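You operate a simulated robot arm through the tools that you are given. There is no shell and no other tool. Be economical: measure what you need, move in short steps, check, and stop when the job is done.

The job below is to be done with a simulated two-armed robot. You get a single attempt, and the scene is never put back.

JOB
Back up the purple memory card, clear it and put it back in the rack.
Fine: booth power on, card into the reader, copy key once, then clear key once; lift it out only when the reader lamp is off; same slot as before.

It is judged by the outcome, as a careful person would: the job done as asked, and still so three seconds after it is handed in. It fails if anything else is knocked over, pushed out of place, dropped, spilled or broken.

ROBOT AND FRAMES
Two 7-joint arms with fingered hands on one trunk, on a base that drives. Base frame: it is fixed to the floor where the robot stands at the start and does not move with it; the origin is under the middle of the robot, x ahead of it, y to its left, z up. Readings come in mm, degrees, newtons and seconds.
The left shoulder is at the start at [70, 172, 1177], the right one opposite. Places, roughly: booth clear key [1000, 100, 800]; booth copy key [1000, 100, 800]; booth pair key [1000, 200, 800]; booth power switch [900, 0, 800]; booth test key [900, 0, 800]; card reader slot [700, 0, 800]; ring light dial [1100, 200, 800]. Payload 5 kg a hand.
The tool frame of a hand sits at the grasp point between the pads (the TCP): z along the fingers, y along the line on which they close. The tips reach 43 mm beyond it. The gripper opens to 144 mm. The gripper's body begins 50 mm behind the TCP. The gripper is a hand of 5 fingers: y runs from the thumb to the fingers, the wrist lies at [-21, -124, -221] in the tool frame, and closing takes about 1.5 s.
Orientation is that of the tool frame in the base frame, as a unit quaternion [w, x, y, z]. With the fingers straight down and the wrist toward the robot, the tool's x, y and z point along [0, 1, 0], [1, 0, 0] and [0, 0, -1] of the base frame.

CONTROLS
- The arms move only by the tool nudge_tool. It takes "left_rows", "right_rows" or both (then of equal length, played together; a hand with none holds still); each is a list of rows, each a list of 7 numbers: the shift along the base's x, y, z in mm, then the turn, a rotation vector about the base's x, y, z in degrees, then the closure, from 0 (fully open) to 1 (shut). In form: [[x, y, z, wx, wy, wz, gripper], ...]. A call has 1 to 8 rows; each row is the pose to reach, as a shift and turn from the pose commanded when the call began. Rows are played at 5 a second. More than 50 mm and 8.6 degrees between two rows, or a gripper value outside its range, and nothing of the call is played. A pose out of reach is approached as far as the arm can. The call stops where the force on the tool passes 50 N (or 10 N more than at its start, if that is more) or the arm is blocked; 0.2 s more then pass. The fingers move at their own pace (about 45 mm/s each) and stop on an object; they squeeze with about 27 N. The grip force told is the motor's: it shows also when the fingers shut on nothing. Time passes only in rows, and 0.2 s behind the last, so rows that repeat a pose let the fingers close. It gives the time, the measured TCP pose, the force on the tool (base axes), the opening and the grip force at its end, in the units of the frame above (readings bear some noise), with the torque about the TCP (base axes, N m) and any sound that the robot's microphone picked up.
- Cameras (640 x 400 px; columns grow to the right, rows downward): "scene" is now at [123.5, 2.4, 1384.9]; the picture's right is [0.02, -1.00, -0.00], its down [-0.81, -0.02, -0.59] and it looks along [0.59, 0.01, -0.81] (base axes); focal length 214 px, centre (320, 200). "left" rides on the left gripper at [-86, -109, -167] in its tool frame; the picture's right is [-0.80, -0.28, 0.53], its down [0.54, -0.73, 0.42] and it looks along [0.27, 0.63, 0.73] (tool axes); focal length 275 px, centre (320, 200). "right" rides on the right gripper at [86, -108, -168] in its tool frame; the picture's right is [-0.80, 0.28, -0.53], its down [-0.54, -0.73, 0.42] and it looks along [-0.27, 0.63, 0.73] (tool axes); focal length 275 px, centre (320, 200). There is no depth. A picture from a camera that has moved, and an enlarged one, comes with that camera's place and axes in the base frame and with its lens.
- snapshot(camera): a new picture of that camera. It takes no simulated time.
- raise_lower(by): slides the trunk up (or, below 0, down) by that many mm; the arms and the scene camera ride with it, the base frame stays. It gives what a move gives, with no picture.
- steer(legs): drives the robot by 1 to 6 legs, each [ahead, left, turn to the left] in mm, mm and degrees, along the robot's own axes; the way and the turn of a leg run together, so that a leg with both is an arc; at most 1500 mm and 180 degrees a leg. The arms and the cameras ride along, it lands a little off, and it stops where it bumps. It gives what a move gives.
- preshape(shape, hand): the hand has 5 fingers and takes this shape, open, in about a second: jaw (thumb against the fingers, like two jaws); tri (thumb and two fingers); tip (a fingertip pinch); poke (one finger out to press); point (the index stretched); flat (the hand flat); cup (the hand cupped); fist (a fist). The gripper value then closes the fingers along that shape, each until it touches; the sizes above hold for jaw. It gives what a move gives, with no picture.
- head_to(pan, tilt): turns the head with the scene camera to pan (to the left, within 86 degrees either way) and tilt (down, from -29 to 69), counted from straight ahead of the robot. It gives what a move gives.
- enlarge(camera, box): a new picture of the part [left, top, right, bottom] of that camera's present view, enlarged. It takes no simulated time.
- hand_in(): hands the job in; it is judged then, once.

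Work in short steps. Places have to be worked out from the pictures, the camera data and where the tool is seen: move nearer, look again, correct. Check each grasp and each placing, and mend what went wrong. You have 120 turns and 108 pictures in all, those below and enlarged ones among them. Open the grippers and draw the arms clear of the work before you hand the job in, unless the task says otherwise; then end with one line.

The tools are called as a command line: name --argument value ..., lists and objects as JSON in quotes. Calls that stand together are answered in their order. nudge_tool: Moves the arms, as the interface text tells. Its arguments: {"type":"object","properties":{"left_rows":{"type":"array","items":{"type":"array","items":{"type":"number"}}},"right_rows":{"type":"array","items":{"type":"array","items":{"type":"number"}}}},"required":[]} The other tools are called the same way: raise_lower (by) slides the trunk up or down; preshape (shape, hand) gives the hand a shape; steer (legs) drives the base; head_to (pan, tilt) turns the head that bears the scene camera; snapshot (camera) takes a picture; enlarge (camera, box) takes an enlarged picture of a part of a camera's view; hand_in () hands the job in.

At the start:

```text
t: 0.0
left_tool_pos: [107.7, 99.2, 571.1]
left_orientation: [-0.025, 0.451, 0.793, -0.409]
left_ft_force: [0.4, -0.1, 0.1]
left_wrist_torque: [0.01, -0.01, -0.01]
left_width: 143.9
left_grasp_force: 0.2
left_shape: jaw
right_tool_pos: [786.8, -270.5, 1098.3]
right_orientation: [0.001, 0.707, 0.707, 0.0]
right_ft_force: [0.1, -0.6, 0.2]
right_wrist_torque: [0.01, 0.02, 0.02]
right_width: 143.7
right_grasp_force: 0.0
right_shape: jaw
trunk travel left (down, up): [-275.0, 665.0]
robot x, y, heading: [-2.1, 0.7, -0.0]
head pan, tilt: [1.2, 53.8]
```

scene: 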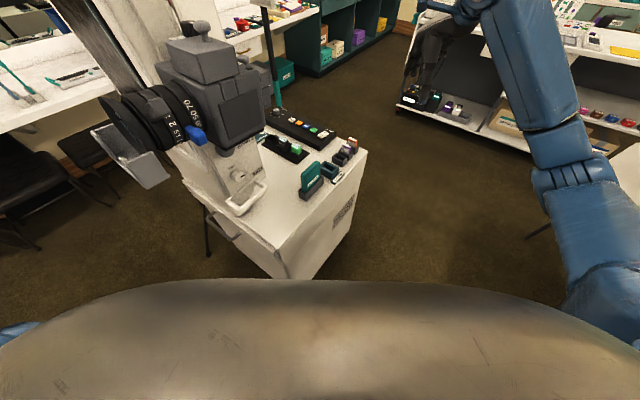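
right: 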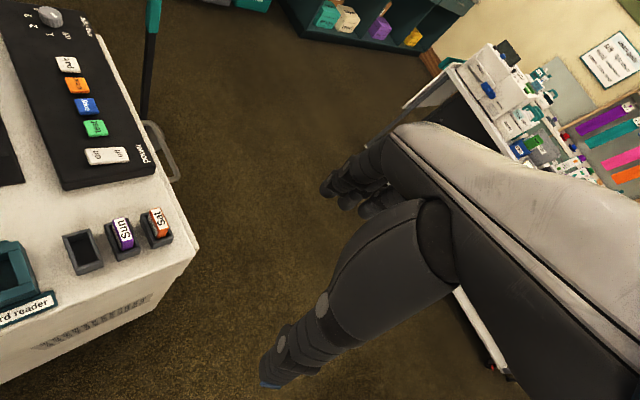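
left: 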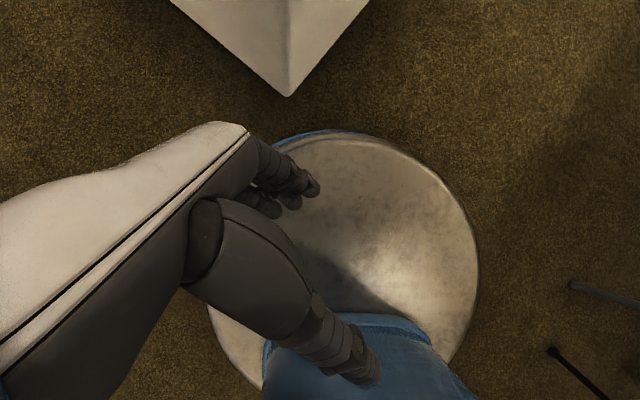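

The cart with the reader, a row of slots and a key panel is ahead. I enlarge both views to read the labels.

enlarge --camera "scene" --box '[230, 90, 390, 220]'

enlarge --camera "right" --box '[0, 0, 220, 350]'

```text
3.08 times, centred on (310, 155) of scene
camera zoom: at [123.5, 2.4, 1384.9], right [0.02, -1.0, 0.0], down [-0.81, -0.02, -0.59], along [0.59, 0.01, -0.81], focal length 660 px, centre (351, 338)
```

zoom: 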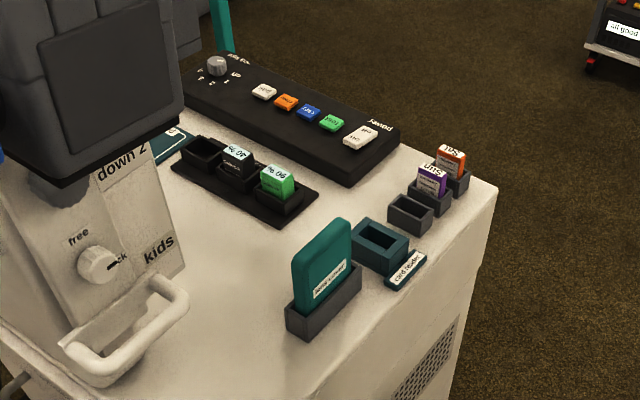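

```text
1.14 times, centred on (110, 175) of right
camera zoom: at [678.5, -186.0, 1266.7], right [0.28, -0.8, 0.53], down [-0.73, -0.54, -0.42], along [0.63, -0.27, -0.73], focal length 315 px, centre (560, 229)
```

zoom: 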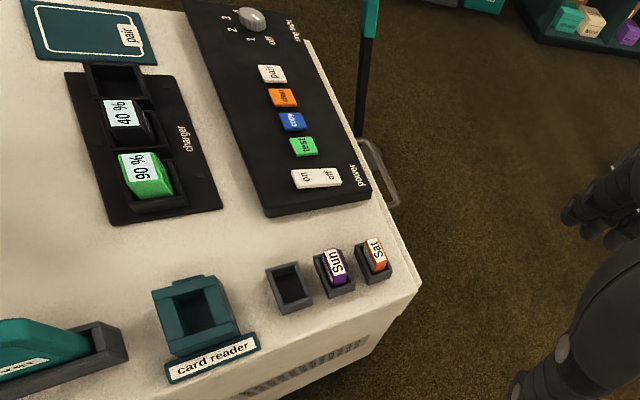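

Keys in order from the near end: power rocker, test (green), copy (blue), clear (orange), pair (white). The purple "Sun" card is in the middle rack slot. I zoom in tighter for shape details and the state of the power.

enlarge --camera "right" --box '[20, 190, 180, 300]'

enlarge --camera "scene" --box '[300, 120, 364, 160]'

preshape --hand "right" --shape "poke"

```text
3.64 times, centred on (100, 245) of right
camera zoom: at [678.5, -186.0, 1266.7], right [0.28, -0.8, 0.53], down [-0.73, -0.54, -0.42], along [0.63, -0.27, -0.73], focal length 1001 px, centre (1120, 36)
```

zoom: 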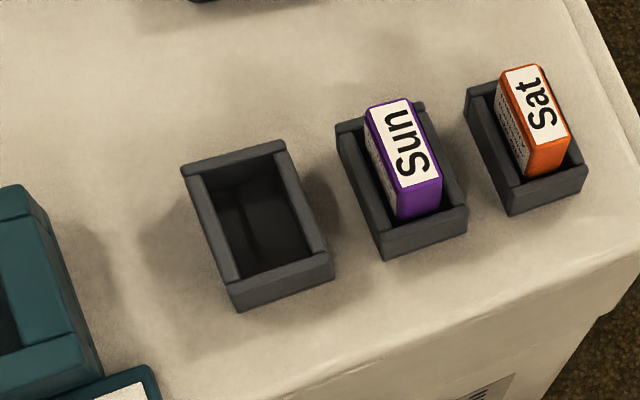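

```text
10.00 times, centred on (332, 140) of scene
camera zoom: at [123.5, 2.4, 1384.9], right [0.02, -1.0, 0.0], down [-0.81, -0.02, -0.59], along [0.59, 0.01, -0.81], focal length 2145 px, centre (200, 800)
```

zoom: 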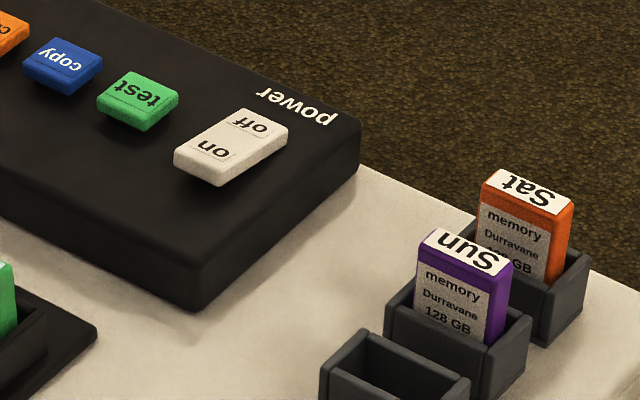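

```text
t: 0.9
left_tool_pos: [108.4, 99.8, 569.9]
left_orientation: [-0.024, 0.45, 0.793, -0.409]
left_ft_force: [-0.4, 0.6, 0.3]
left_wrist_torque: [0.01, 0.01, -0.01]
left_width: 144.0
left_grasp_force: 0.1
left_shape: jaw
right_tool_pos: [786.8, -272.2, 1099.7]
right_orientation: [0.0, 0.707, 0.707, 0.0]
right_ft_force: [0.5, 0.7, -0.5]
right_wrist_torque: [-0.01, 0.02, -0.02]
right_width: 0.1
right_grasp_force: 0.0
right_shape: poke
trunk travel left (down, up): [-275.0, 665.0]
robot x, y, heading: [-3.7, 2.5, -0.1]
head pan, tilt: [1.2, 53.8]
```

Card top centre is about [816, -93, 820], long side along (0.53, 0.85). The hand is in poke shape; I look at where its finger sits.

snapshot --camera "right"

head_to --pan -15 --tilt 35

snapshot --camera "scene"

```text
100 pictures are left
camera right: at [678.5, -186.0, 1266.6], right [0.28, -0.8, 0.53], down [-0.73, -0.54, -0.42], along [0.63, -0.27, -0.73], focal length 275 px, centre (320, 200)
```

right: 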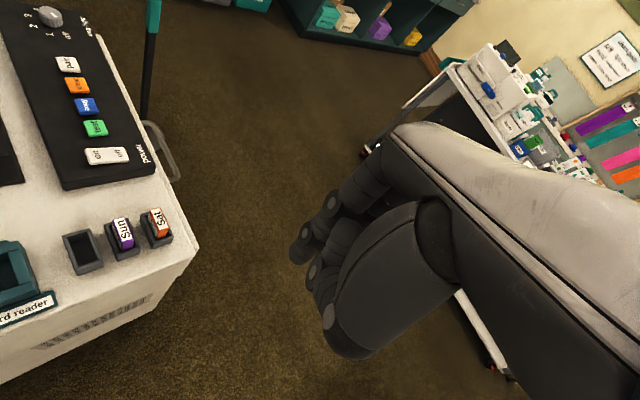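

```text
t: 1.7
left_tool_pos: [108.1, 98.0, 570.7]
left_orientation: [-0.024, 0.451, 0.793, -0.41]
left_ft_force: [0.2, -0.2, 0.2]
left_wrist_torque: [-0.02, -0.02, -0.01]
left_width: 144.1
left_grasp_force: 0.0
left_shape: jaw
right_tool_pos: [786.9, -271.3, 1099.2]
right_orientation: [-0.001, 0.707, 0.707, 0.0]
right_ft_force: [-0.3, 0.0, 0.7]
right_wrist_torque: [0.02, 0.0, 0.03]
right_width: 0.0
right_grasp_force: 0.0
right_shape: poke
trunk travel left (down, up): [-275.0, 665.0]
robot x, y, heading: [4.7, 1.1, -0.4]
head pan, tilt: [-15.0, 35.0]
```

```text
99 pictures are left
camera scene: at [135.3, -21.9, 1411.5], right [-0.26, -0.97, 0.0], down [-0.55, 0.15, -0.82], along [0.79, -0.21, -0.57], focal length 214 px, centre (320, 200)
```

scene: 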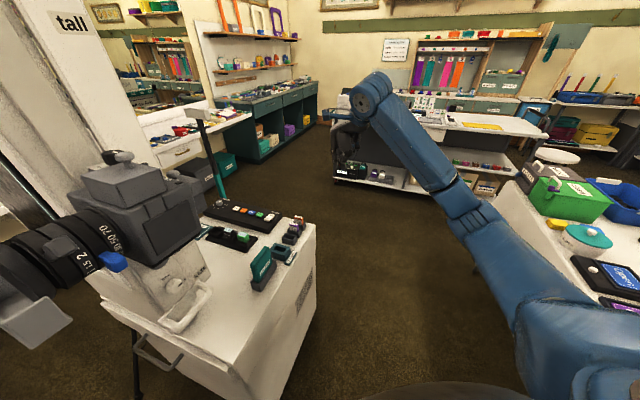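

I zoom in on the poke hand from both cameras.

enlarge --camera "right" --box '[270, 120, 470, 370]'

enlarge --camera "scene" --box '[310, 60, 430, 200]'

```text
1.60 times, centred on (370, 245) of right
camera zoom: at [678.5, -186.0, 1266.6], right [0.28, -0.8, 0.53], down [-0.73, -0.54, -0.42], along [0.63, -0.27, -0.73], focal length 440 px, centre (240, 128)
```

zoom: 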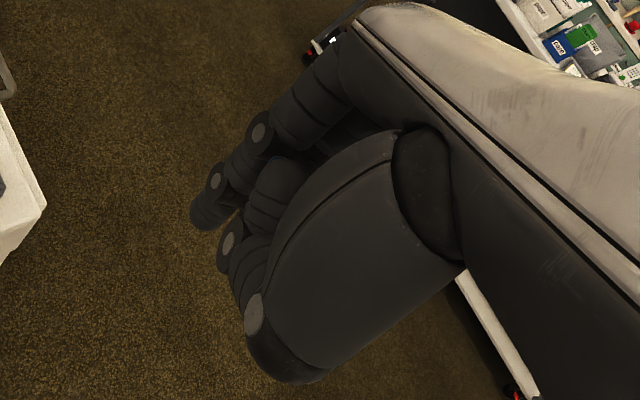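

```text
2.86 times, centred on (370, 130) of scene
camera zoom: at [135.3, -21.9, 1411.5], right [-0.26, -0.97, 0.0], down [-0.55, 0.15, -0.82], along [0.79, -0.21, -0.57], focal length 613 px, centre (177, 400)
```

zoom: 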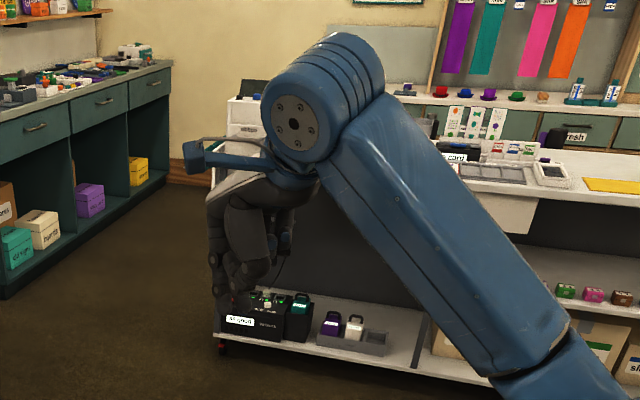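

The poke tip sits about on the TCP axis. The keys are about 1 m out, so I'll shift the robot along the cart's front face (ahead and right) and turn left. First I pull the right hand back a bit.

nudge_tool --right_rows '[[-50, 0, 0, 0, 0, 0, 0], [-100, 0, 0, 0, 0, 0, 0], [-140, 0, 0, 0, 0, 0, 0]]'

steer --legs '[[90, -90, 0]]'

head_to --pan 20 --tilt 55

snapshot --camera "scene"

snapshot --camera "left"

```text
t: 2.5
left_tool_pos: [108.6, 98.8, 572.1]
left_orientation: [-0.023, 0.45, 0.793, -0.409]
left_ft_force: [-0.3, -0.7, 0.6]
left_wrist_torque: [0.0, 0.0, 0.02]
left_width: 144.0
left_grasp_force: 0.2
left_shape: jaw
right_tool_pos: [645.1, -272.1, 1099.3]
right_orientation: [0.0, 0.707, 0.707, 0.0]
right_ft_force: [-0.3, 0.7, 0.2]
right_wrist_torque: [0.01, -0.06, -0.01]
right_width: 0.1
right_grasp_force: 0.1
right_shape: poke
trunk travel left (down, up): [-275.0, 665.0]
robot x, y, heading: [-0.5, 0.4, -0.3]
head pan, tilt: [-15.0, 35.0]
```

```text
t: 3.8
left_tool_pos: [198.1, 10.0, 570.8]
left_orientation: [-0.026, 0.452, 0.792, -0.41]
left_ft_force: [-0.2, -0.4, 0.2]
left_wrist_torque: [-0.01, 0.01, 0.01]
left_width: 143.7
left_grasp_force: 0.1
left_shape: jaw
right_tool_pos: [735.2, -361.0, 1098.8]
right_orientation: [-0.001, 0.707, 0.707, 0.001]
right_ft_force: [0.8, -0.7, -1.7]
right_wrist_torque: [0.06, 0.03, 0.01]
right_width: 0.2
right_grasp_force: 0.1
right_shape: poke
trunk travel left (down, up): [-275.0, 665.0]
robot x, y, heading: [88.0, -89.1, 0.2]
head pan, tilt: [-15.0, 35.0]
```

```text
t: 4.8
left_tool_pos: [197.7, 10.1, 571.3]
left_orientation: [-0.024, 0.45, 0.793, -0.41]
left_ft_force: [-0.3, 0.8, -0.4]
left_wrist_torque: [0.01, 0.0, -0.01]
left_width: 143.9
left_grasp_force: 0.1
left_shape: jaw
right_tool_pos: [736.1, -360.0, 1099.2]
right_orientation: [0.0, 0.707, 0.707, 0.0]
right_ft_force: [0.4, 0.2, -0.2]
right_wrist_torque: [0.04, 0.03, -0.02]
right_width: 0.0
right_grasp_force: 0.0
right_shape: poke
trunk travel left (down, up): [-275.0, 665.0]
robot x, y, heading: [88.3, -88.6, 0.0]
head pan, tilt: [20.0, 55.0]
```

```text
96 pictures are left
camera scene: at [207.6, -63.4, 1383.3], right [0.34, -0.94, 0.0], down [-0.77, -0.28, -0.57], along [0.54, 0.2, -0.82], focal length 214 px, centre (320, 200)
```

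scene: 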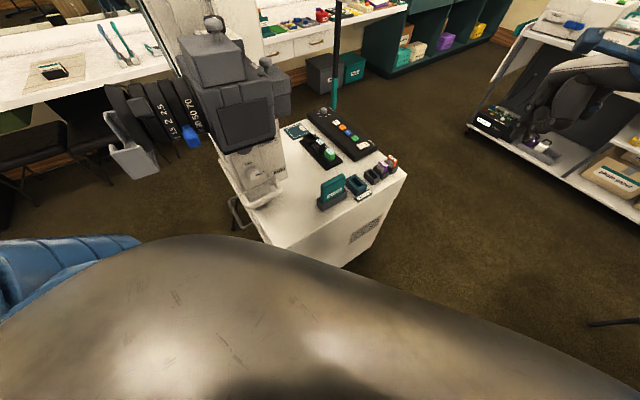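

```text
95 pictures are left
camera left: at [241.7, 24.5, 782.6], right [0.06, -0.99, 0.1], down [-1.0, -0.05, 0.03], along [-0.02, -0.1, -0.99], focal length 275 px, centre (320, 200)
```

left: 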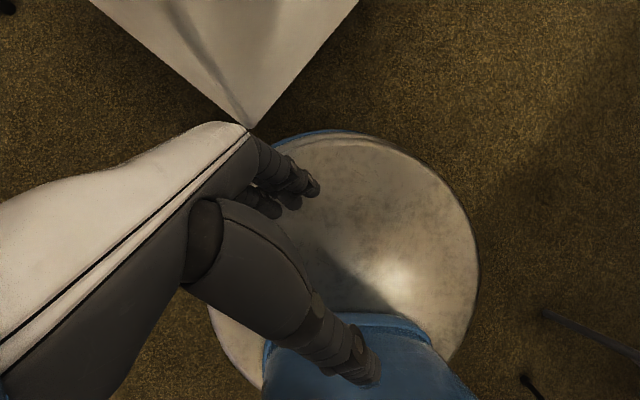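

The base is close to the cart corner but clear. A turn left in place of 32° should bring all keys within the right hand's reach.

steer --legs '[[0, 0, 32]]'

head_to --pan -20 --tilt 55

snapshot --camera "scene"

snapshot --camera "right"

```text
t: 6.8
left_tool_pos: [129.2, 53.4, 569.8]
left_orientation: [0.09, 0.213, 0.887, -0.401]
left_ft_force: [0.1, 0.3, 0.7]
left_wrist_torque: [0.0, -0.03, -0.03]
left_width: 143.7
left_grasp_force: 0.1
left_shape: jaw
right_tool_pos: [781.7, 24.9, 1099.0]
right_orientation: [0.001, 0.485, 0.874, 0.0]
right_ft_force: [1.1, 0.7, 0.7]
right_wrist_torque: [-0.05, 0.0, 0.02]
right_width: 0.3
right_grasp_force: 0.2
right_shape: poke
trunk travel left (down, up): [-275.0, 665.0]
robot x, y, heading: [90.4, -90.1, 32.2]
head pan, tilt: [20.0, 55.0]
```

```text
t: 7.8
left_tool_pos: [128.8, 52.8, 572.2]
left_orientation: [0.09, 0.214, 0.886, -0.401]
left_ft_force: [-0.3, -0.2, -0.5]
left_wrist_torque: [0.0, 0.01, -0.02]
left_width: 143.6
left_grasp_force: 0.2
left_shape: jaw
right_tool_pos: [781.0, 24.5, 1099.7]
right_orientation: [0.0, 0.483, 0.876, 0.0]
right_ft_force: [0.1, 0.2, -0.5]
right_wrist_torque: [-0.02, 0.0, -0.03]
right_width: 0.1
right_grasp_force: 0.0
right_shape: poke
trunk travel left (down, up): [-275.0, 665.0]
robot x, y, heading: [87.1, -91.4, 32.2]
head pan, tilt: [-20.0, 55.0]
```

```text
94 pictures are left
camera scene: at [202.5, -46.1, 1383.3], right [0.21, -0.98, 0.0], down [-0.8, -0.17, -0.57], along [0.56, 0.12, -0.82], focal length 214 px, centre (320, 200)
```

scene: 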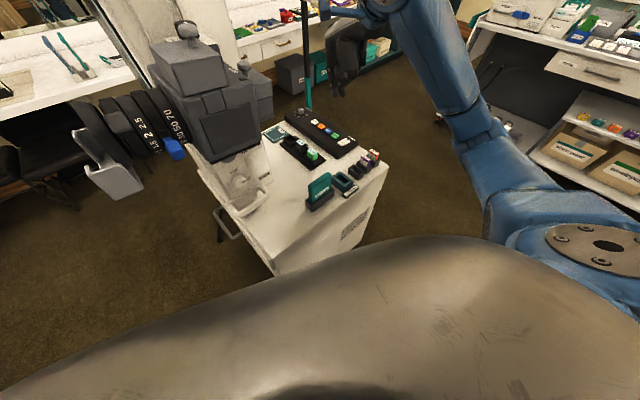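

```text
93 pictures are left
camera right: at [643.8, 38.6, 1266.5], right [0.66, -0.52, 0.53], down [-0.33, -0.85, -0.42], along [0.67, 0.11, -0.73], focal length 275 px, centre (320, 200)
```

right: 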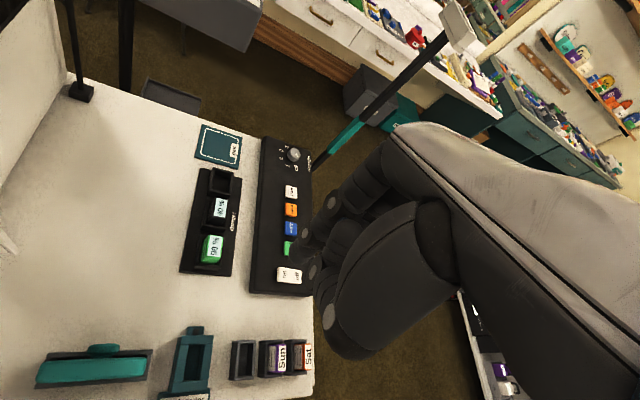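

Good view. I enlarge both cameras to triangulate the keys, card and reader.

enlarge --camera "right" --box '[165, 300, 325, 400]'

enlarge --camera "right" --box '[245, 170, 325, 300]'

enlarge --camera "scene" --box '[300, 100, 400, 200]'

```text
4.00 times, centred on (245, 350) of right
camera zoom: at [643.8, 38.6, 1266.5], right [0.66, -0.52, 0.53], down [-0.33, -0.85, -0.42], along [0.67, 0.11, -0.73], focal length 1101 px, centre (620, -400)
```

zoom: 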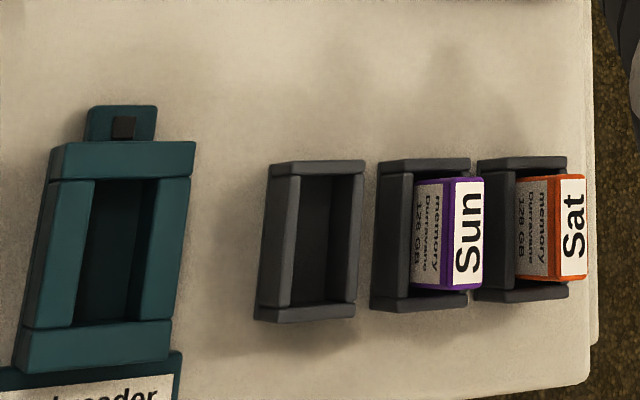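

```text
3.08 times, centred on (285, 235) of right
camera zoom: at [643.8, 38.6, 1266.5], right [0.66, -0.52, 0.53], down [-0.33, -0.85, -0.42], along [0.67, 0.11, -0.73], focal length 847 px, centre (428, 92)
```

zoom: 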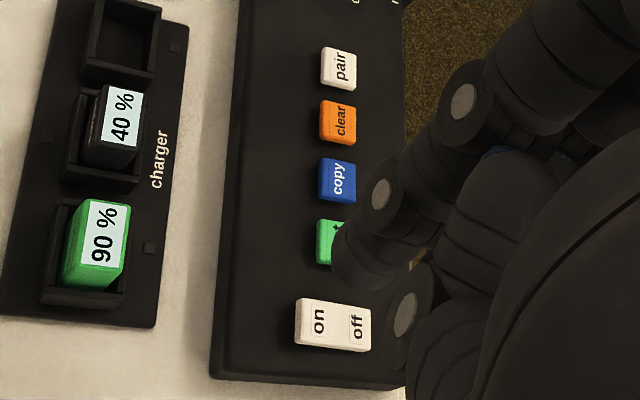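

```text
4.00 times, centred on (350, 150) of scene
camera zoom: at [202.5, -46.1, 1383.3], right [0.21, -0.98, 0.0], down [-0.8, -0.17, -0.57], along [0.56, 0.12, -0.82], focal length 858 px, centre (200, 400)
```

zoom: 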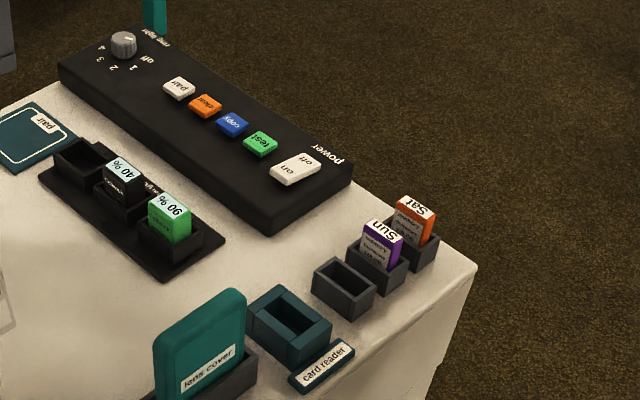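

Estimates: "on" end [904, 12, 792], copy [968, 82, 795], clear [996, 118, 794]; the poke tip is about 43 mm under the TCP. I move above the "on" end at a safe height and look.

nudge_tool --right_rows '[[30, -3, -30, 0, 0, 0, 0], [60, -6, -60, 0, 0, 0, 0], [92, -9, -90, 0, 0, 0, 0], [122, -12, -120, 0, 0, 0, 0], [122, -12, -165, 0, 0, 0, 0], [122, -12, -190, 0, 0, 0, 0], [122, -12, -205, 0, 0, 0, 0], [122, -12, -205, 0, 0, 0, 0]]'

snapshot --camera "right"

enlarge --camera "scene" --box '[290, 80, 410, 180]'

```text
t: 9.6
left_tool_pos: [129.3, 51.9, 571.0]
left_orientation: [0.091, 0.213, 0.886, -0.401]
left_ft_force: [-0.3, -0.2, -0.8]
left_wrist_torque: [0.01, 0.02, 0.0]
left_width: 143.9
left_grasp_force: 0.1
left_shape: jaw
right_tool_pos: [903.8, 11.6, 893.4]
right_orientation: [0.001, 0.484, 0.875, 0.0]
right_ft_force: [1.0, -0.7, 0.6]
right_wrist_torque: [0.0, 0.02, -0.01]
right_width: 0.0
right_grasp_force: 0.0
right_shape: poke
trunk travel left (down, up): [-275.0, 665.0]
robot x, y, heading: [87.9, -85.4, 32.3]
head pan, tilt: [-20.0, 55.0]
```

```text
89 pictures are left
camera right: at [766.8, 24.9, 1061.1], right [0.66, -0.52, 0.53], down [-0.33, -0.85, -0.42], along [0.67, 0.11, -0.73], focal length 275 px, centre (320, 200)
```

right: 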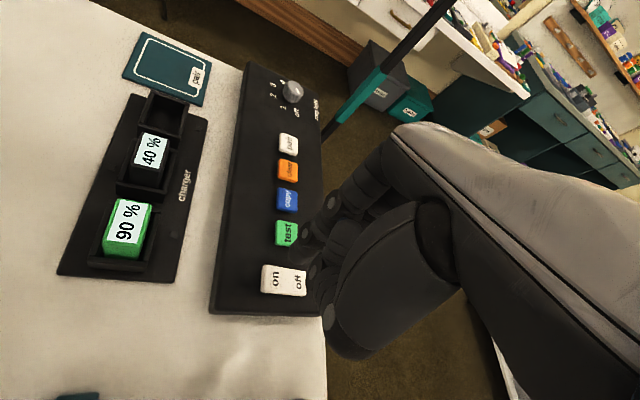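

```text
4.00 times, centred on (350, 130) of scene
camera zoom: at [202.4, -46.0, 1383.3], right [0.21, -0.98, 0.0], down [-0.8, -0.17, -0.57], along [0.56, 0.12, -0.82], focal length 858 px, centre (200, 480)
```

zoom: 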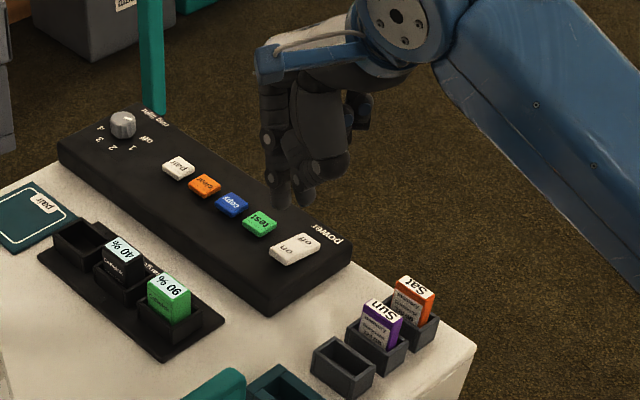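

I enlarge the fingertips to see which one leads and its offset.

enlarge --camera "scene" --box '[340, 85, 388, 145]'

enlarge --camera "right" --box '[250, 190, 350, 310]'

```text
6.67 times, centred on (364, 115) of scene
camera zoom: at [202.4, -46.0, 1383.3], right [0.21, -0.98, 0.0], down [-0.8, -0.17, -0.57], along [0.56, 0.12, -0.82], focal length 1430 px, centre (27, 767)
```

zoom: 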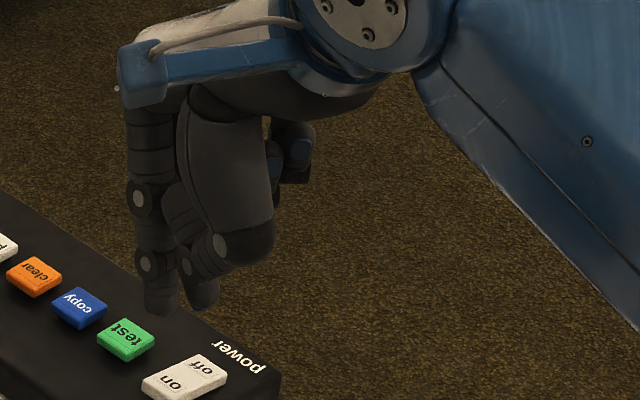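

```text
3.33 times, centred on (300, 250) of right
camera zoom: at [766.8, 24.9, 1061.1], right [0.66, -0.52, 0.53], down [-0.33, -0.85, -0.42], along [0.67, 0.11, -0.73], focal length 918 px, centre (387, 33)
```

zoom: 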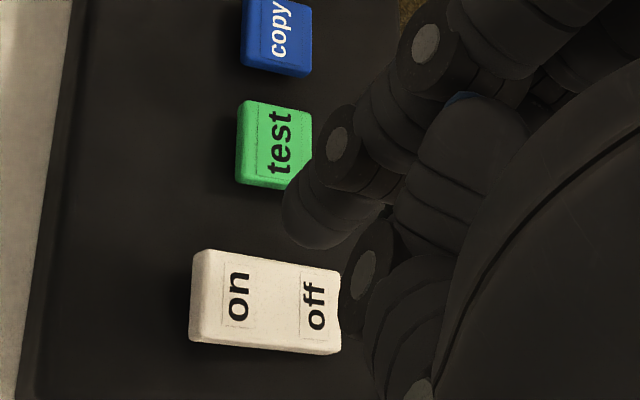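

The index tip is about 11 mm to the tool's +x side and 40 mm below the TCP. I correct so the tip is over "on" and descend to just above contact.

nudge_tool --right_rows '[[4, -7, -15, 0, 0, 0, 0], [4, -7, -35, 0, 0, 0, 0], [4, -7, -50, 0, 0, 0, 0], [4, -7, -50, 0, 0, 0, 0]]'

enlarge --camera "right" --box '[230, 170, 390, 330]'

enlarge --camera "scene" --box '[340, 105, 388, 155]'

```text
t: 10.6
left_tool_pos: [128.2, 51.5, 571.2]
left_orientation: [0.09, 0.215, 0.886, -0.401]
left_ft_force: [-0.5, -0.6, 0.7]
left_wrist_torque: [0.01, -0.04, -0.02]
left_width: 143.5
left_grasp_force: 0.0
left_shape: jaw
right_tool_pos: [909.1, 4.9, 844.6]
right_orientation: [0.001, 0.484, 0.875, 0.001]
right_ft_force: [0.3, 0.5, 11.9]
right_wrist_torque: [0.06, -0.02, 0.02]
right_width: 0.0
right_grasp_force: 0.0
right_shape: poke
trunk travel left (down, up): [-275.0, 665.0]
robot x, y, heading: [89.6, -89.2, 32.3]
head pan, tilt: [-20.0, 55.0]
```

```text
2.50 times, centred on (310, 250) of right
camera zoom: at [770.5, 18.2, 1012.6], right [0.66, -0.52, 0.54], down [-0.33, -0.84, -0.42], along [0.67, 0.11, -0.73], focal length 688 px, centre (345, 75)
```

zoom: 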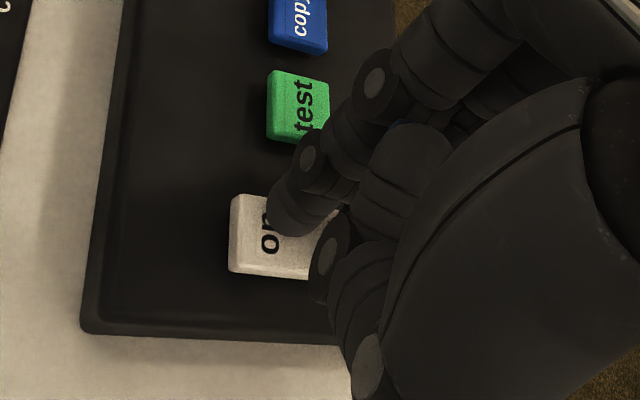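

```text
8.00 times, centred on (364, 130) of scene
camera zoom: at [201.4, -46.2, 1383.6], right [0.21, -0.98, 0.0], down [-0.8, -0.17, -0.57], along [0.56, 0.12, -0.82], focal length 1716 px, centre (-32, 760)
```

zoom: 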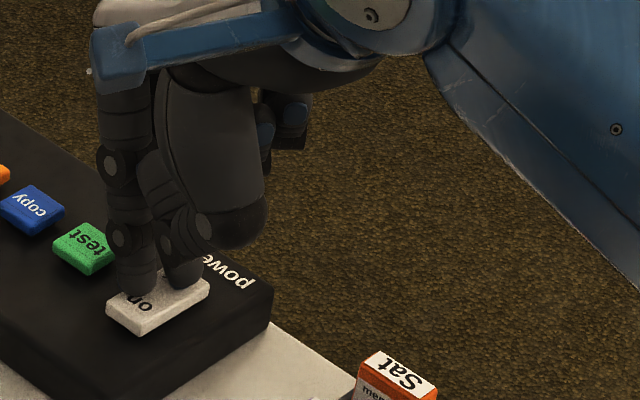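

I touched at 12 N, but the tip is near the rocker's middle and a second knuckle is over "off". I lift and shift toward the "on" end.

nudge_tool --right_rows '[[0, 0, 20, 0, 0, 0, 0], [-11, 3, 20, 0, 0, 0, 0], [-11, 3, 10, 0, 0, 0, 0], [-11, 3, 10, 0, 0, 0, 0]]'

enlarge --camera "right" --box '[230, 170, 390, 330]'

enlarge --camera "scene" --box '[340, 105, 388, 155]'

```text
t: 11.6
left_tool_pos: [128.2, 52.3, 570.6]
left_orientation: [0.09, 0.213, 0.887, -0.401]
left_ft_force: [-0.1, 0.0, -0.3]
left_wrist_torque: [0.0, 0.0, 0.0]
left_width: 143.8
left_grasp_force: 0.0
left_shape: jaw
right_tool_pos: [896.5, 8.0, 854.1]
right_orientation: [0.0, 0.484, 0.875, 0.0]
right_ft_force: [0.3, 0.7, -0.3]
right_wrist_torque: [-0.05, -0.01, 0.01]
right_width: 0.0
right_grasp_force: 0.0
right_shape: poke
trunk travel left (down, up): [-275.0, 665.0]
robot x, y, heading: [86.7, -89.5, 32.0]
head pan, tilt: [-20.0, 55.0]
```

```text
2.50 times, centred on (310, 250) of right
camera zoom: at [759.0, 22.7, 1021.3], right [0.66, -0.52, 0.53], down [-0.33, -0.85, -0.42], along [0.67, 0.11, -0.73], focal length 688 px, centre (345, 75)
```

zoom: 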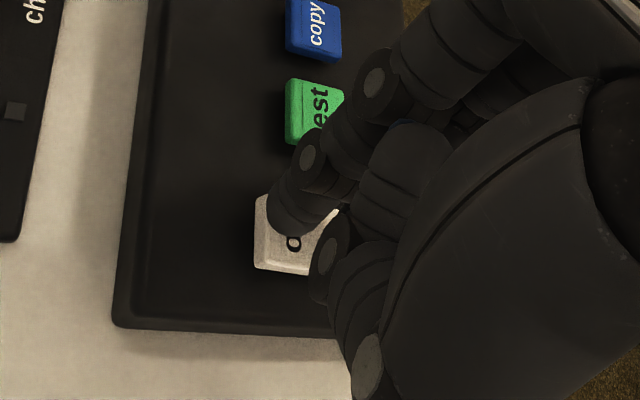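

```text
8.00 times, centred on (364, 130) of scene
camera zoom: at [202.1, -46.1, 1383.4], right [0.21, -0.98, 0.0], down [-0.8, -0.17, -0.57], along [0.56, 0.12, -0.82], focal length 1716 px, centre (-32, 760)
```

zoom: 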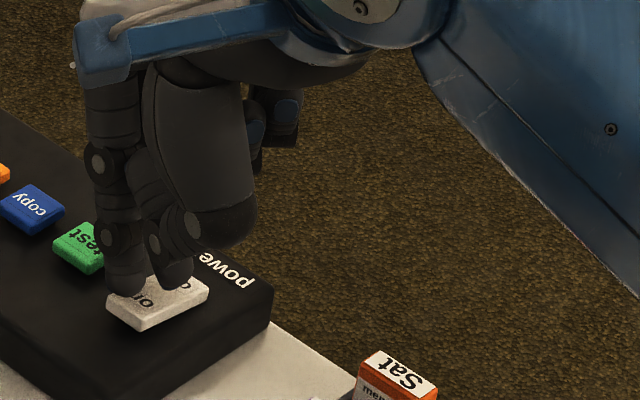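

The tip is over the "on" half, a bit toward its far edge. I shift slightly and press.

nudge_tool --right_rows '[[-5, -4, 0, 0, 0, 0, 0], [-5, -4, -5, 0, 0, 0, 0], [-5, -4, -9, 0, 0, 0, 0], [-5, -4, -12, 0, 0, 0, 0], [-5, -4, -15, 0, 0, 0, 0]]'

enlarge --camera "scene" --box '[340, 105, 388, 155]'

```text
t: 12.8
left_tool_pos: [128.6, 53.4, 571.0]
left_orientation: [0.091, 0.214, 0.886, -0.4]
left_ft_force: [0.1, 0.1, 0.1]
left_wrist_torque: [0.02, -0.03, 0.01]
left_width: 143.9
left_grasp_force: 0.1
left_shape: jaw
right_tool_pos: [892.4, 5.6, 843.4]
right_orientation: [0.001, 0.484, 0.875, 0.004]
right_ft_force: [1.0, 0.4, 22.4]
right_wrist_torque: [-0.23, -0.31, 0.07]
right_width: 0.0
right_grasp_force: 0.0
right_shape: poke
trunk travel left (down, up): [-275.0, 665.0]
robot x, y, heading: [88.8, -89.3, 32.1]
head pan, tilt: [-20.0, 55.0]
```

```text
8.00 times, centred on (364, 130) of scene
camera zoom: at [200.2, -46.4, 1384.0], right [0.21, -0.98, 0.0], down [-0.8, -0.17, -0.57], along [0.56, 0.12, -0.82], focal length 1716 px, centre (-32, 760)
```

zoom: 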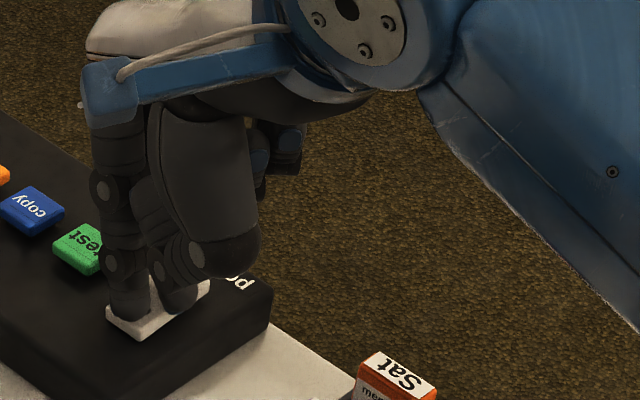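

Force 22 N without a click, and the torque says the contact is on another finger, not the index. I lift and check the rocker and the hand.

nudge_tool --right_rows '[[0, 0, 30, 0, 0, 0, 0], [0, 0, 70, 0, 0, 0, 0], [0, 0, 110, 0, 0, 0, 0], [0, 0, 110, 0, 0, 0, 0]]'

enlarge --camera "right" --box '[210, 150, 390, 310]'

enlarge --camera "scene" --box '[340, 85, 400, 145]'

```text
t: 13.8
left_tool_pos: [129.4, 52.0, 571.5]
left_orientation: [0.09, 0.214, 0.886, -0.401]
left_ft_force: [0.2, -0.6, -0.3]
left_wrist_torque: [0.02, 0.02, 0.01]
left_width: 144.0
left_grasp_force: 0.1
left_shape: jaw
right_tool_pos: [892.5, 4.1, 947.5]
right_orientation: [0.0, 0.484, 0.875, 0.0]
right_ft_force: [-0.2, -0.7, 0.2]
right_wrist_torque: [0.07, 0.01, -0.01]
right_width: 0.0
right_grasp_force: 0.0
right_shape: poke
trunk travel left (down, up): [-275.0, 665.0]
robot x, y, heading: [93.4, -90.8, 32.1]
head pan, tilt: [-20.0, 55.0]
```

```text
2.50 times, centred on (300, 230) of right
camera zoom: at [754.8, 18.0, 1115.5], right [0.66, -0.52, 0.53], down [-0.33, -0.85, -0.42], along [0.67, 0.11, -0.73], focal length 688 px, centre (370, 125)
```

zoom: 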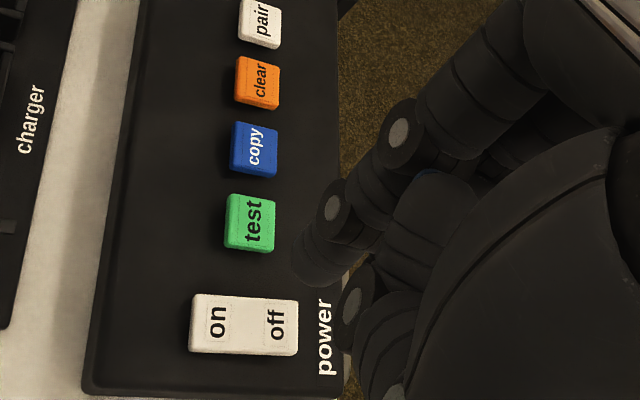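

```text
6.67 times, centred on (370, 115) of scene
camera zoom: at [202.6, -46.4, 1383.3], right [0.21, -0.98, 0.0], down [-0.8, -0.17, -0.57], along [0.56, 0.12, -0.82], focal length 1430 px, centre (-13, 767)
```

zoom: 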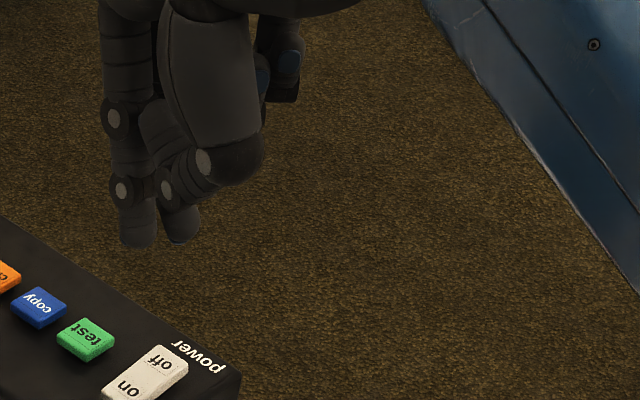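

I zoom on the rocker and panel to judge its tilt.

enlarge --camera "scene" --box '[346, 128, 378, 152]'

preshape --hand "right" --shape "point"

enlarge --camera "right" --box '[210, 150, 390, 310]'

enlarge --camera "scene" --box '[340, 85, 400, 145]'

```text
16.00 times, centred on (362, 140) of scene
camera zoom: at [202.6, -46.4, 1383.3], right [0.21, -0.98, 0.0], down [-0.8, -0.17, -0.57], along [0.56, 0.12, -0.82], focal length 3432 px, centre (-352, 1160)
```

zoom: 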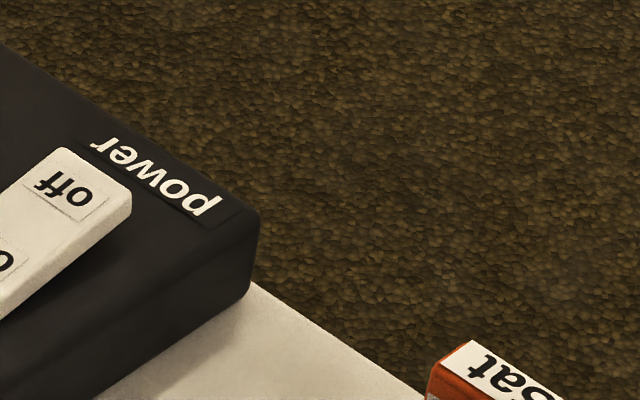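

```text
t: 14.7
left_tool_pos: [128.8, 52.7, 570.0]
left_orientation: [0.09, 0.214, 0.887, -0.4]
left_ft_force: [-0.6, -0.4, 0.4]
left_wrist_torque: [0.02, 0.04, -0.03]
left_width: 144.1
left_grasp_force: 0.0
left_shape: jaw
right_tool_pos: [892.2, 4.2, 948.0]
right_orientation: [0.0, 0.483, 0.875, -0.001]
right_ft_force: [-0.3, -0.7, -0.1]
right_wrist_torque: [0.0, -0.02, 0.02]
right_width: 0.0
right_grasp_force: 0.0
right_shape: point
trunk travel left (down, up): [-275.0, 665.0]
robot x, y, heading: [89.3, -89.5, 32.1]
head pan, tilt: [-20.0, 55.0]
```

```text
2.50 times, centred on (300, 230) of right
camera zoom: at [754.8, 18.2, 1115.4], right [0.66, -0.52, 0.53], down [-0.33, -0.85, -0.42], along [0.67, 0.11, -0.73], focal length 688 px, centre (370, 125)
```

zoom: 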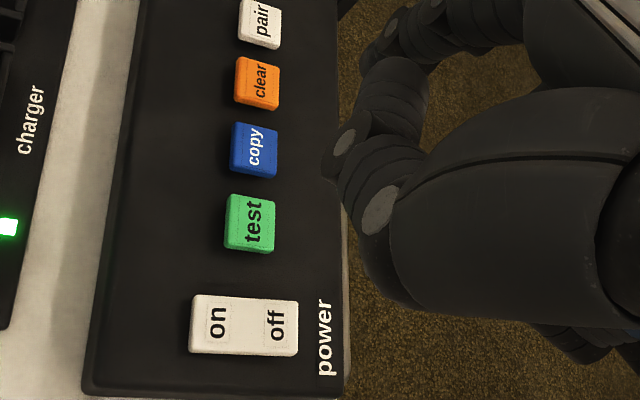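

```text
6.67 times, centred on (370, 115) of scene
camera zoom: at [202.5, -46.1, 1383.3], right [0.21, -0.98, 0.0], down [-0.8, -0.17, -0.57], along [0.56, 0.12, -0.82], focal length 1430 px, centre (-13, 767)
```

zoom: 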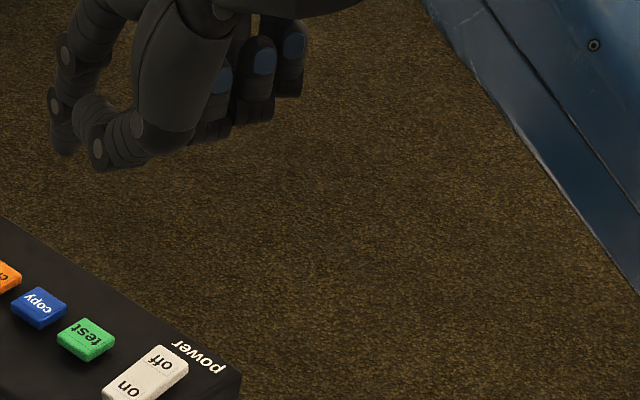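

A green charger light now shows and the "off" end looks raised, so power seems to be on. I return to poke, then check the charger and reader lamps over time.

preshape --hand "right" --shape "poke"

enlarge --camera "scene" --box '[270, 100, 400, 200]'

enlarge --camera "right" --box '[150, 150, 330, 310]'

```text
t: 15.6
left_tool_pos: [128.6, 53.4, 570.9]
left_orientation: [0.089, 0.215, 0.886, -0.401]
left_ft_force: [-0.5, -0.5, 0.3]
left_wrist_torque: [0.0, 0.01, -0.01]
left_width: 143.9
left_grasp_force: 0.1
left_shape: jaw
right_tool_pos: [892.6, 3.0, 948.9]
right_orientation: [0.0, 0.484, 0.875, 0.001]
right_ft_force: [0.4, 0.3, -0.2]
right_wrist_torque: [0.01, 0.0, -0.01]
right_width: 0.0
right_grasp_force: 0.1
right_shape: poke
trunk travel left (down, up): [-275.0, 665.0]
robot x, y, heading: [87.5, -87.8, 32.2]
head pan, tilt: [-20.0, 55.0]
```

```text
4.00 times, centred on (335, 150) of scene
camera zoom: at [202.5, -46.1, 1383.3], right [0.21, -0.98, 0.0], down [-0.8, -0.17, -0.57], along [0.56, 0.12, -0.82], focal length 858 px, centre (260, 400)
```

zoom: 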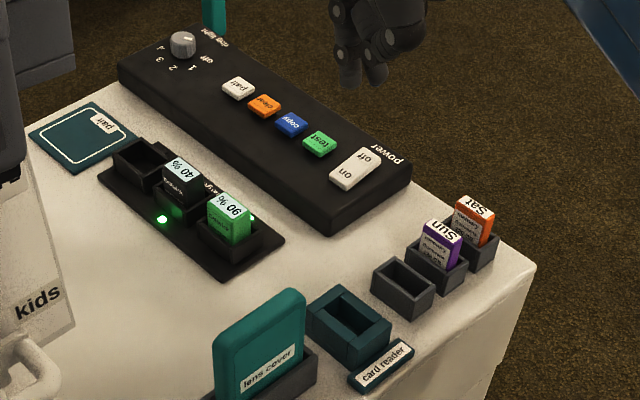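

```text
2.50 times, centred on (240, 230) of right
camera zoom: at [754.8, 18.2, 1115.5], right [0.66, -0.52, 0.53], down [-0.33, -0.85, -0.42], along [0.67, 0.11, -0.73], focal length 688 px, centre (520, 125)
```

zoom: 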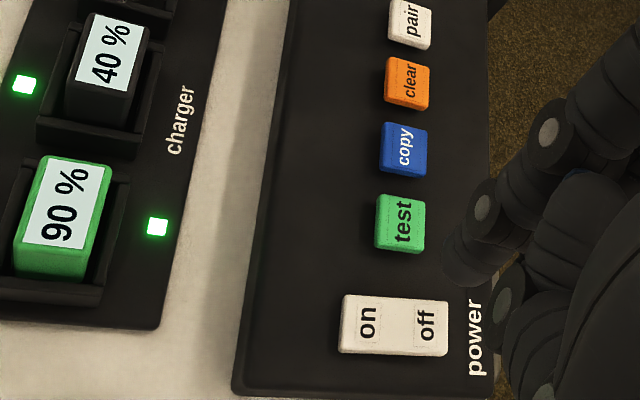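

Both charger lamps are lit, so power is on. Card top centre is [812, -90, 818], about 37 x 16 mm with the long side along (0.6, 0.8). The reader opening is at about [712, -19, 797]. I move above the card, yaw +21° so the fingers close along its long side, and take the tip shape.

nudge_tool --right_rows '[[-20, -24, 5, 0, 0, 5, 0], [-40, -47, 10, 0, 0, 10, 0], [-60, -70, 10, 0, 0, 16, 0], [-80, -93, 10, 0, 0, 21, 0], [-80, -93, 10, 0, 0, 21, 0]]'

preshape --hand "right" --shape "tip"

snapshot --camera "right"

enlarge --camera "scene" --box '[310, 70, 430, 210]'

```text
t: 16.8
left_tool_pos: [128.7, 53.5, 570.1]
left_orientation: [0.09, 0.214, 0.886, -0.4]
left_ft_force: [0.3, -0.5, -0.3]
left_wrist_torque: [-0.02, -0.03, 0.02]
left_width: 143.7
left_grasp_force: 0.0
left_shape: jaw
right_tool_pos: [809.9, -88.8, 958.0]
right_orientation: [0.0, 0.316, 0.949, 0.0]
right_ft_force: [1.3, 0.9, -0.5]
right_wrist_torque: [0.0, -0.01, 0.0]
right_width: 0.0
right_grasp_force: 0.0
right_shape: poke
trunk travel left (down, up): [-275.0, 665.0]
robot x, y, heading: [90.9, -91.4, 32.0]
head pan, tilt: [-20.0, 55.0]
```

```text
t: 17.7
left_tool_pos: [128.5, 52.2, 571.1]
left_orientation: [0.09, 0.213, 0.886, -0.401]
left_ft_force: [0.2, 0.7, -0.3]
left_wrist_torque: [0.01, 0.01, 0.03]
left_width: 143.7
left_grasp_force: 0.0
left_shape: jaw
right_tool_pos: [810.2, -88.6, 957.6]
right_orientation: [-0.001, 0.316, 0.949, 0.0]
right_ft_force: [-0.4, -1.0, 0.2]
right_wrist_torque: [-0.01, 0.03, 0.04]
right_width: 143.7
right_grasp_force: 0.0
right_shape: tip
trunk travel left (down, up): [-275.0, 665.0]
robot x, y, heading: [90.9, -90.1, 31.9]
head pan, tilt: [-20.0, 55.0]
```

```text
73 pictures are left
camera right: at [675.8, -124.9, 1126.0], right [0.81, -0.25, 0.53], down [0.0, -0.91, -0.42], along [0.59, 0.34, -0.73], focal length 275 px, centre (320, 200)
```

right: 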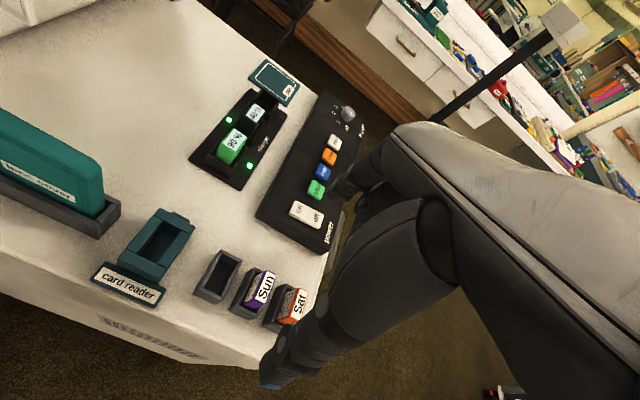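

```text
2.86 times, centred on (370, 140) of scene
camera zoom: at [202.6, -46.1, 1383.3], right [0.21, -0.98, 0.0], down [-0.8, -0.17, -0.57], along [0.56, 0.12, -0.82], focal length 613 px, centre (177, 371)
```

zoom: 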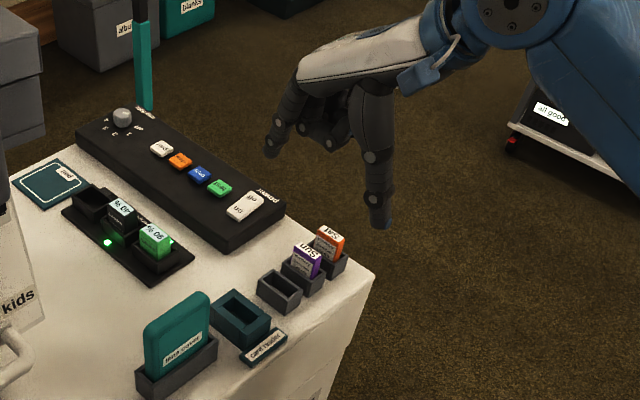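

Thumb and index oppose along the card's long side. I close partway to see the tip geometry at a narrower opening.

nudge_tool --right_rows '[[0, 0, 0, 0, 0, 0, 0.55], [0, 0, 0, 0, 0, 0, 0.55], [0, 0, 0, 0, 0, 0, 0.55], [0, 0, 0, 0, 0, 0, 0.55], [0, 0, 0, 0, 0, 0, 0.55], [0, 0, 0, 0, 0, 0, 0.55]]'

enlarge --camera "right" --box '[190, 150, 430, 400]'

enlarge --camera "scene" --box '[340, 90, 420, 190]'

```text
t: 19.1
left_tool_pos: [128.6, 52.3, 571.7]
left_orientation: [0.091, 0.213, 0.887, -0.4]
left_ft_force: [-0.6, 0.8, 0.0]
left_wrist_torque: [0.04, 0.03, -0.01]
left_width: 144.0
left_grasp_force: 0.0
left_shape: jaw
right_tool_pos: [809.1, -89.1, 958.7]
right_orientation: [0.0, 0.316, 0.949, -0.001]
right_ft_force: [0.5, 0.3, -0.1]
right_wrist_torque: [0.01, 0.0, 0.0]
right_width: 65.5
right_grasp_force: 0.0
right_shape: tip
trunk travel left (down, up): [-275.0, 665.0]
robot x, y, heading: [86.8, -91.5, 32.1]
head pan, tilt: [-20.0, 55.0]
```

```text
1.60 times, centred on (310, 275) of right
camera zoom: at [675.7, -125.0, 1126.0], right [0.81, -0.25, 0.53], down [0.0, -0.91, -0.42], along [0.59, 0.34, -0.73], focal length 440 px, centre (336, 80)
```

zoom: 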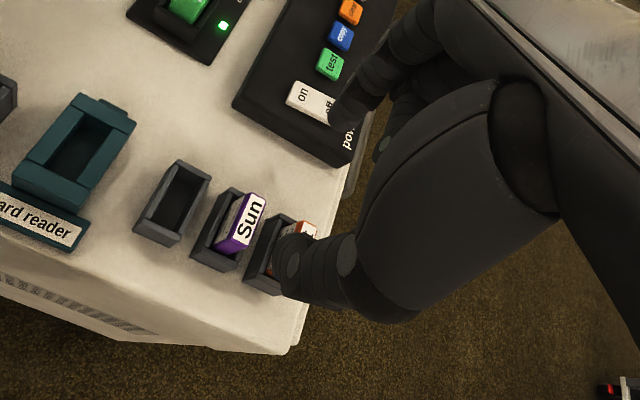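

```text
4.00 times, centred on (380, 140) of scene
camera zoom: at [202.5, -46.2, 1383.3], right [0.21, -0.98, 0.0], down [-0.8, -0.17, -0.57], along [0.56, 0.12, -0.82], focal length 858 px, centre (80, 440)
```

zoom: 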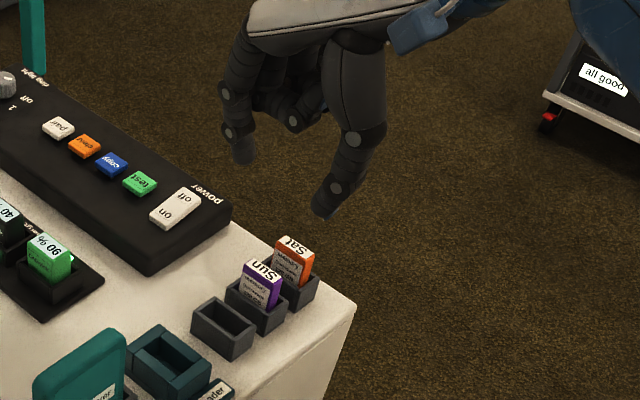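

At this opening the tips sit about 41 mm below the TCP and nearly centred. The rack rim is at about z=786, so the card stands about 32 mm proud. I descend with a small centring shift and check just above grasp height.

nudge_tool --right_rows '[[-2, -3, -30, 0, 0, 0, 0.55], [-3, -3, -60, 0, 0, 0, 0.55], [-3, -3, -80, 0, 0, 0, 0.55], [-3, -3, -92, 0, 0, 0, 0.55], [-3, -3, -92, 0, 0, 0, 0.55]]'

enlarge --camera "right" --box '[190, 150, 350, 350]'

enlarge --camera "scene" --box '[345, 115, 405, 185]'

```text
t: 20.3
left_tool_pos: [129.6, 53.1, 571.7]
left_orientation: [0.09, 0.214, 0.886, -0.401]
left_ft_force: [-0.1, -1.6, 0.1]
left_wrist_torque: [-0.03, -0.02, 0.01]
left_width: 143.8
left_grasp_force: 0.1
left_shape: jaw
right_tool_pos: [806.6, -92.2, 866.2]
right_orientation: [-0.001, 0.316, 0.949, 0.0]
right_ft_force: [0.1, -0.3, -0.3]
right_wrist_torque: [0.03, 0.0, -0.01]
right_width: 65.2
right_grasp_force: 0.0
right_shape: tip
trunk travel left (down, up): [-275.0, 665.0]
robot x, y, heading: [89.0, -86.1, 32.3]
head pan, tilt: [-20.0, 55.0]
```

```text
2.00 times, centred on (270, 250) of right
camera zoom: at [673.2, -127.6, 1034.3], right [0.81, -0.25, 0.53], down [0.0, -0.91, -0.42], along [0.59, 0.34, -0.73], focal length 551 px, centre (420, 100)
```

zoom: 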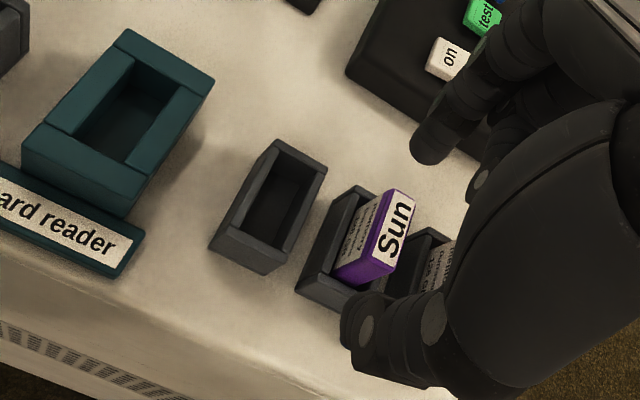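

```text
5.71 times, centred on (375, 150) of scene
camera zoom: at [202.4, -46.2, 1383.3], right [0.21, -0.98, 0.0], down [-0.8, -0.17, -0.57], along [0.56, 0.12, -0.82], focal length 1226 px, centre (6, 486)
```

zoom: 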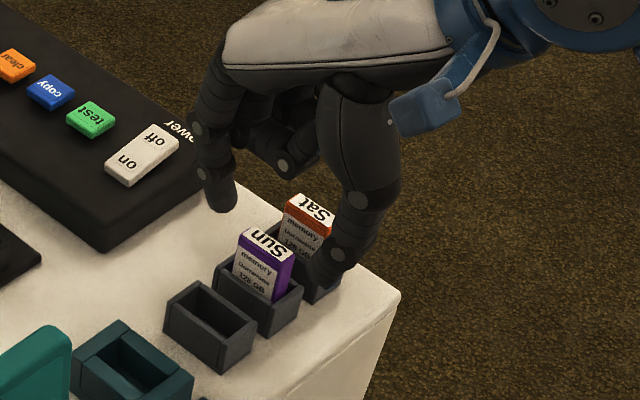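

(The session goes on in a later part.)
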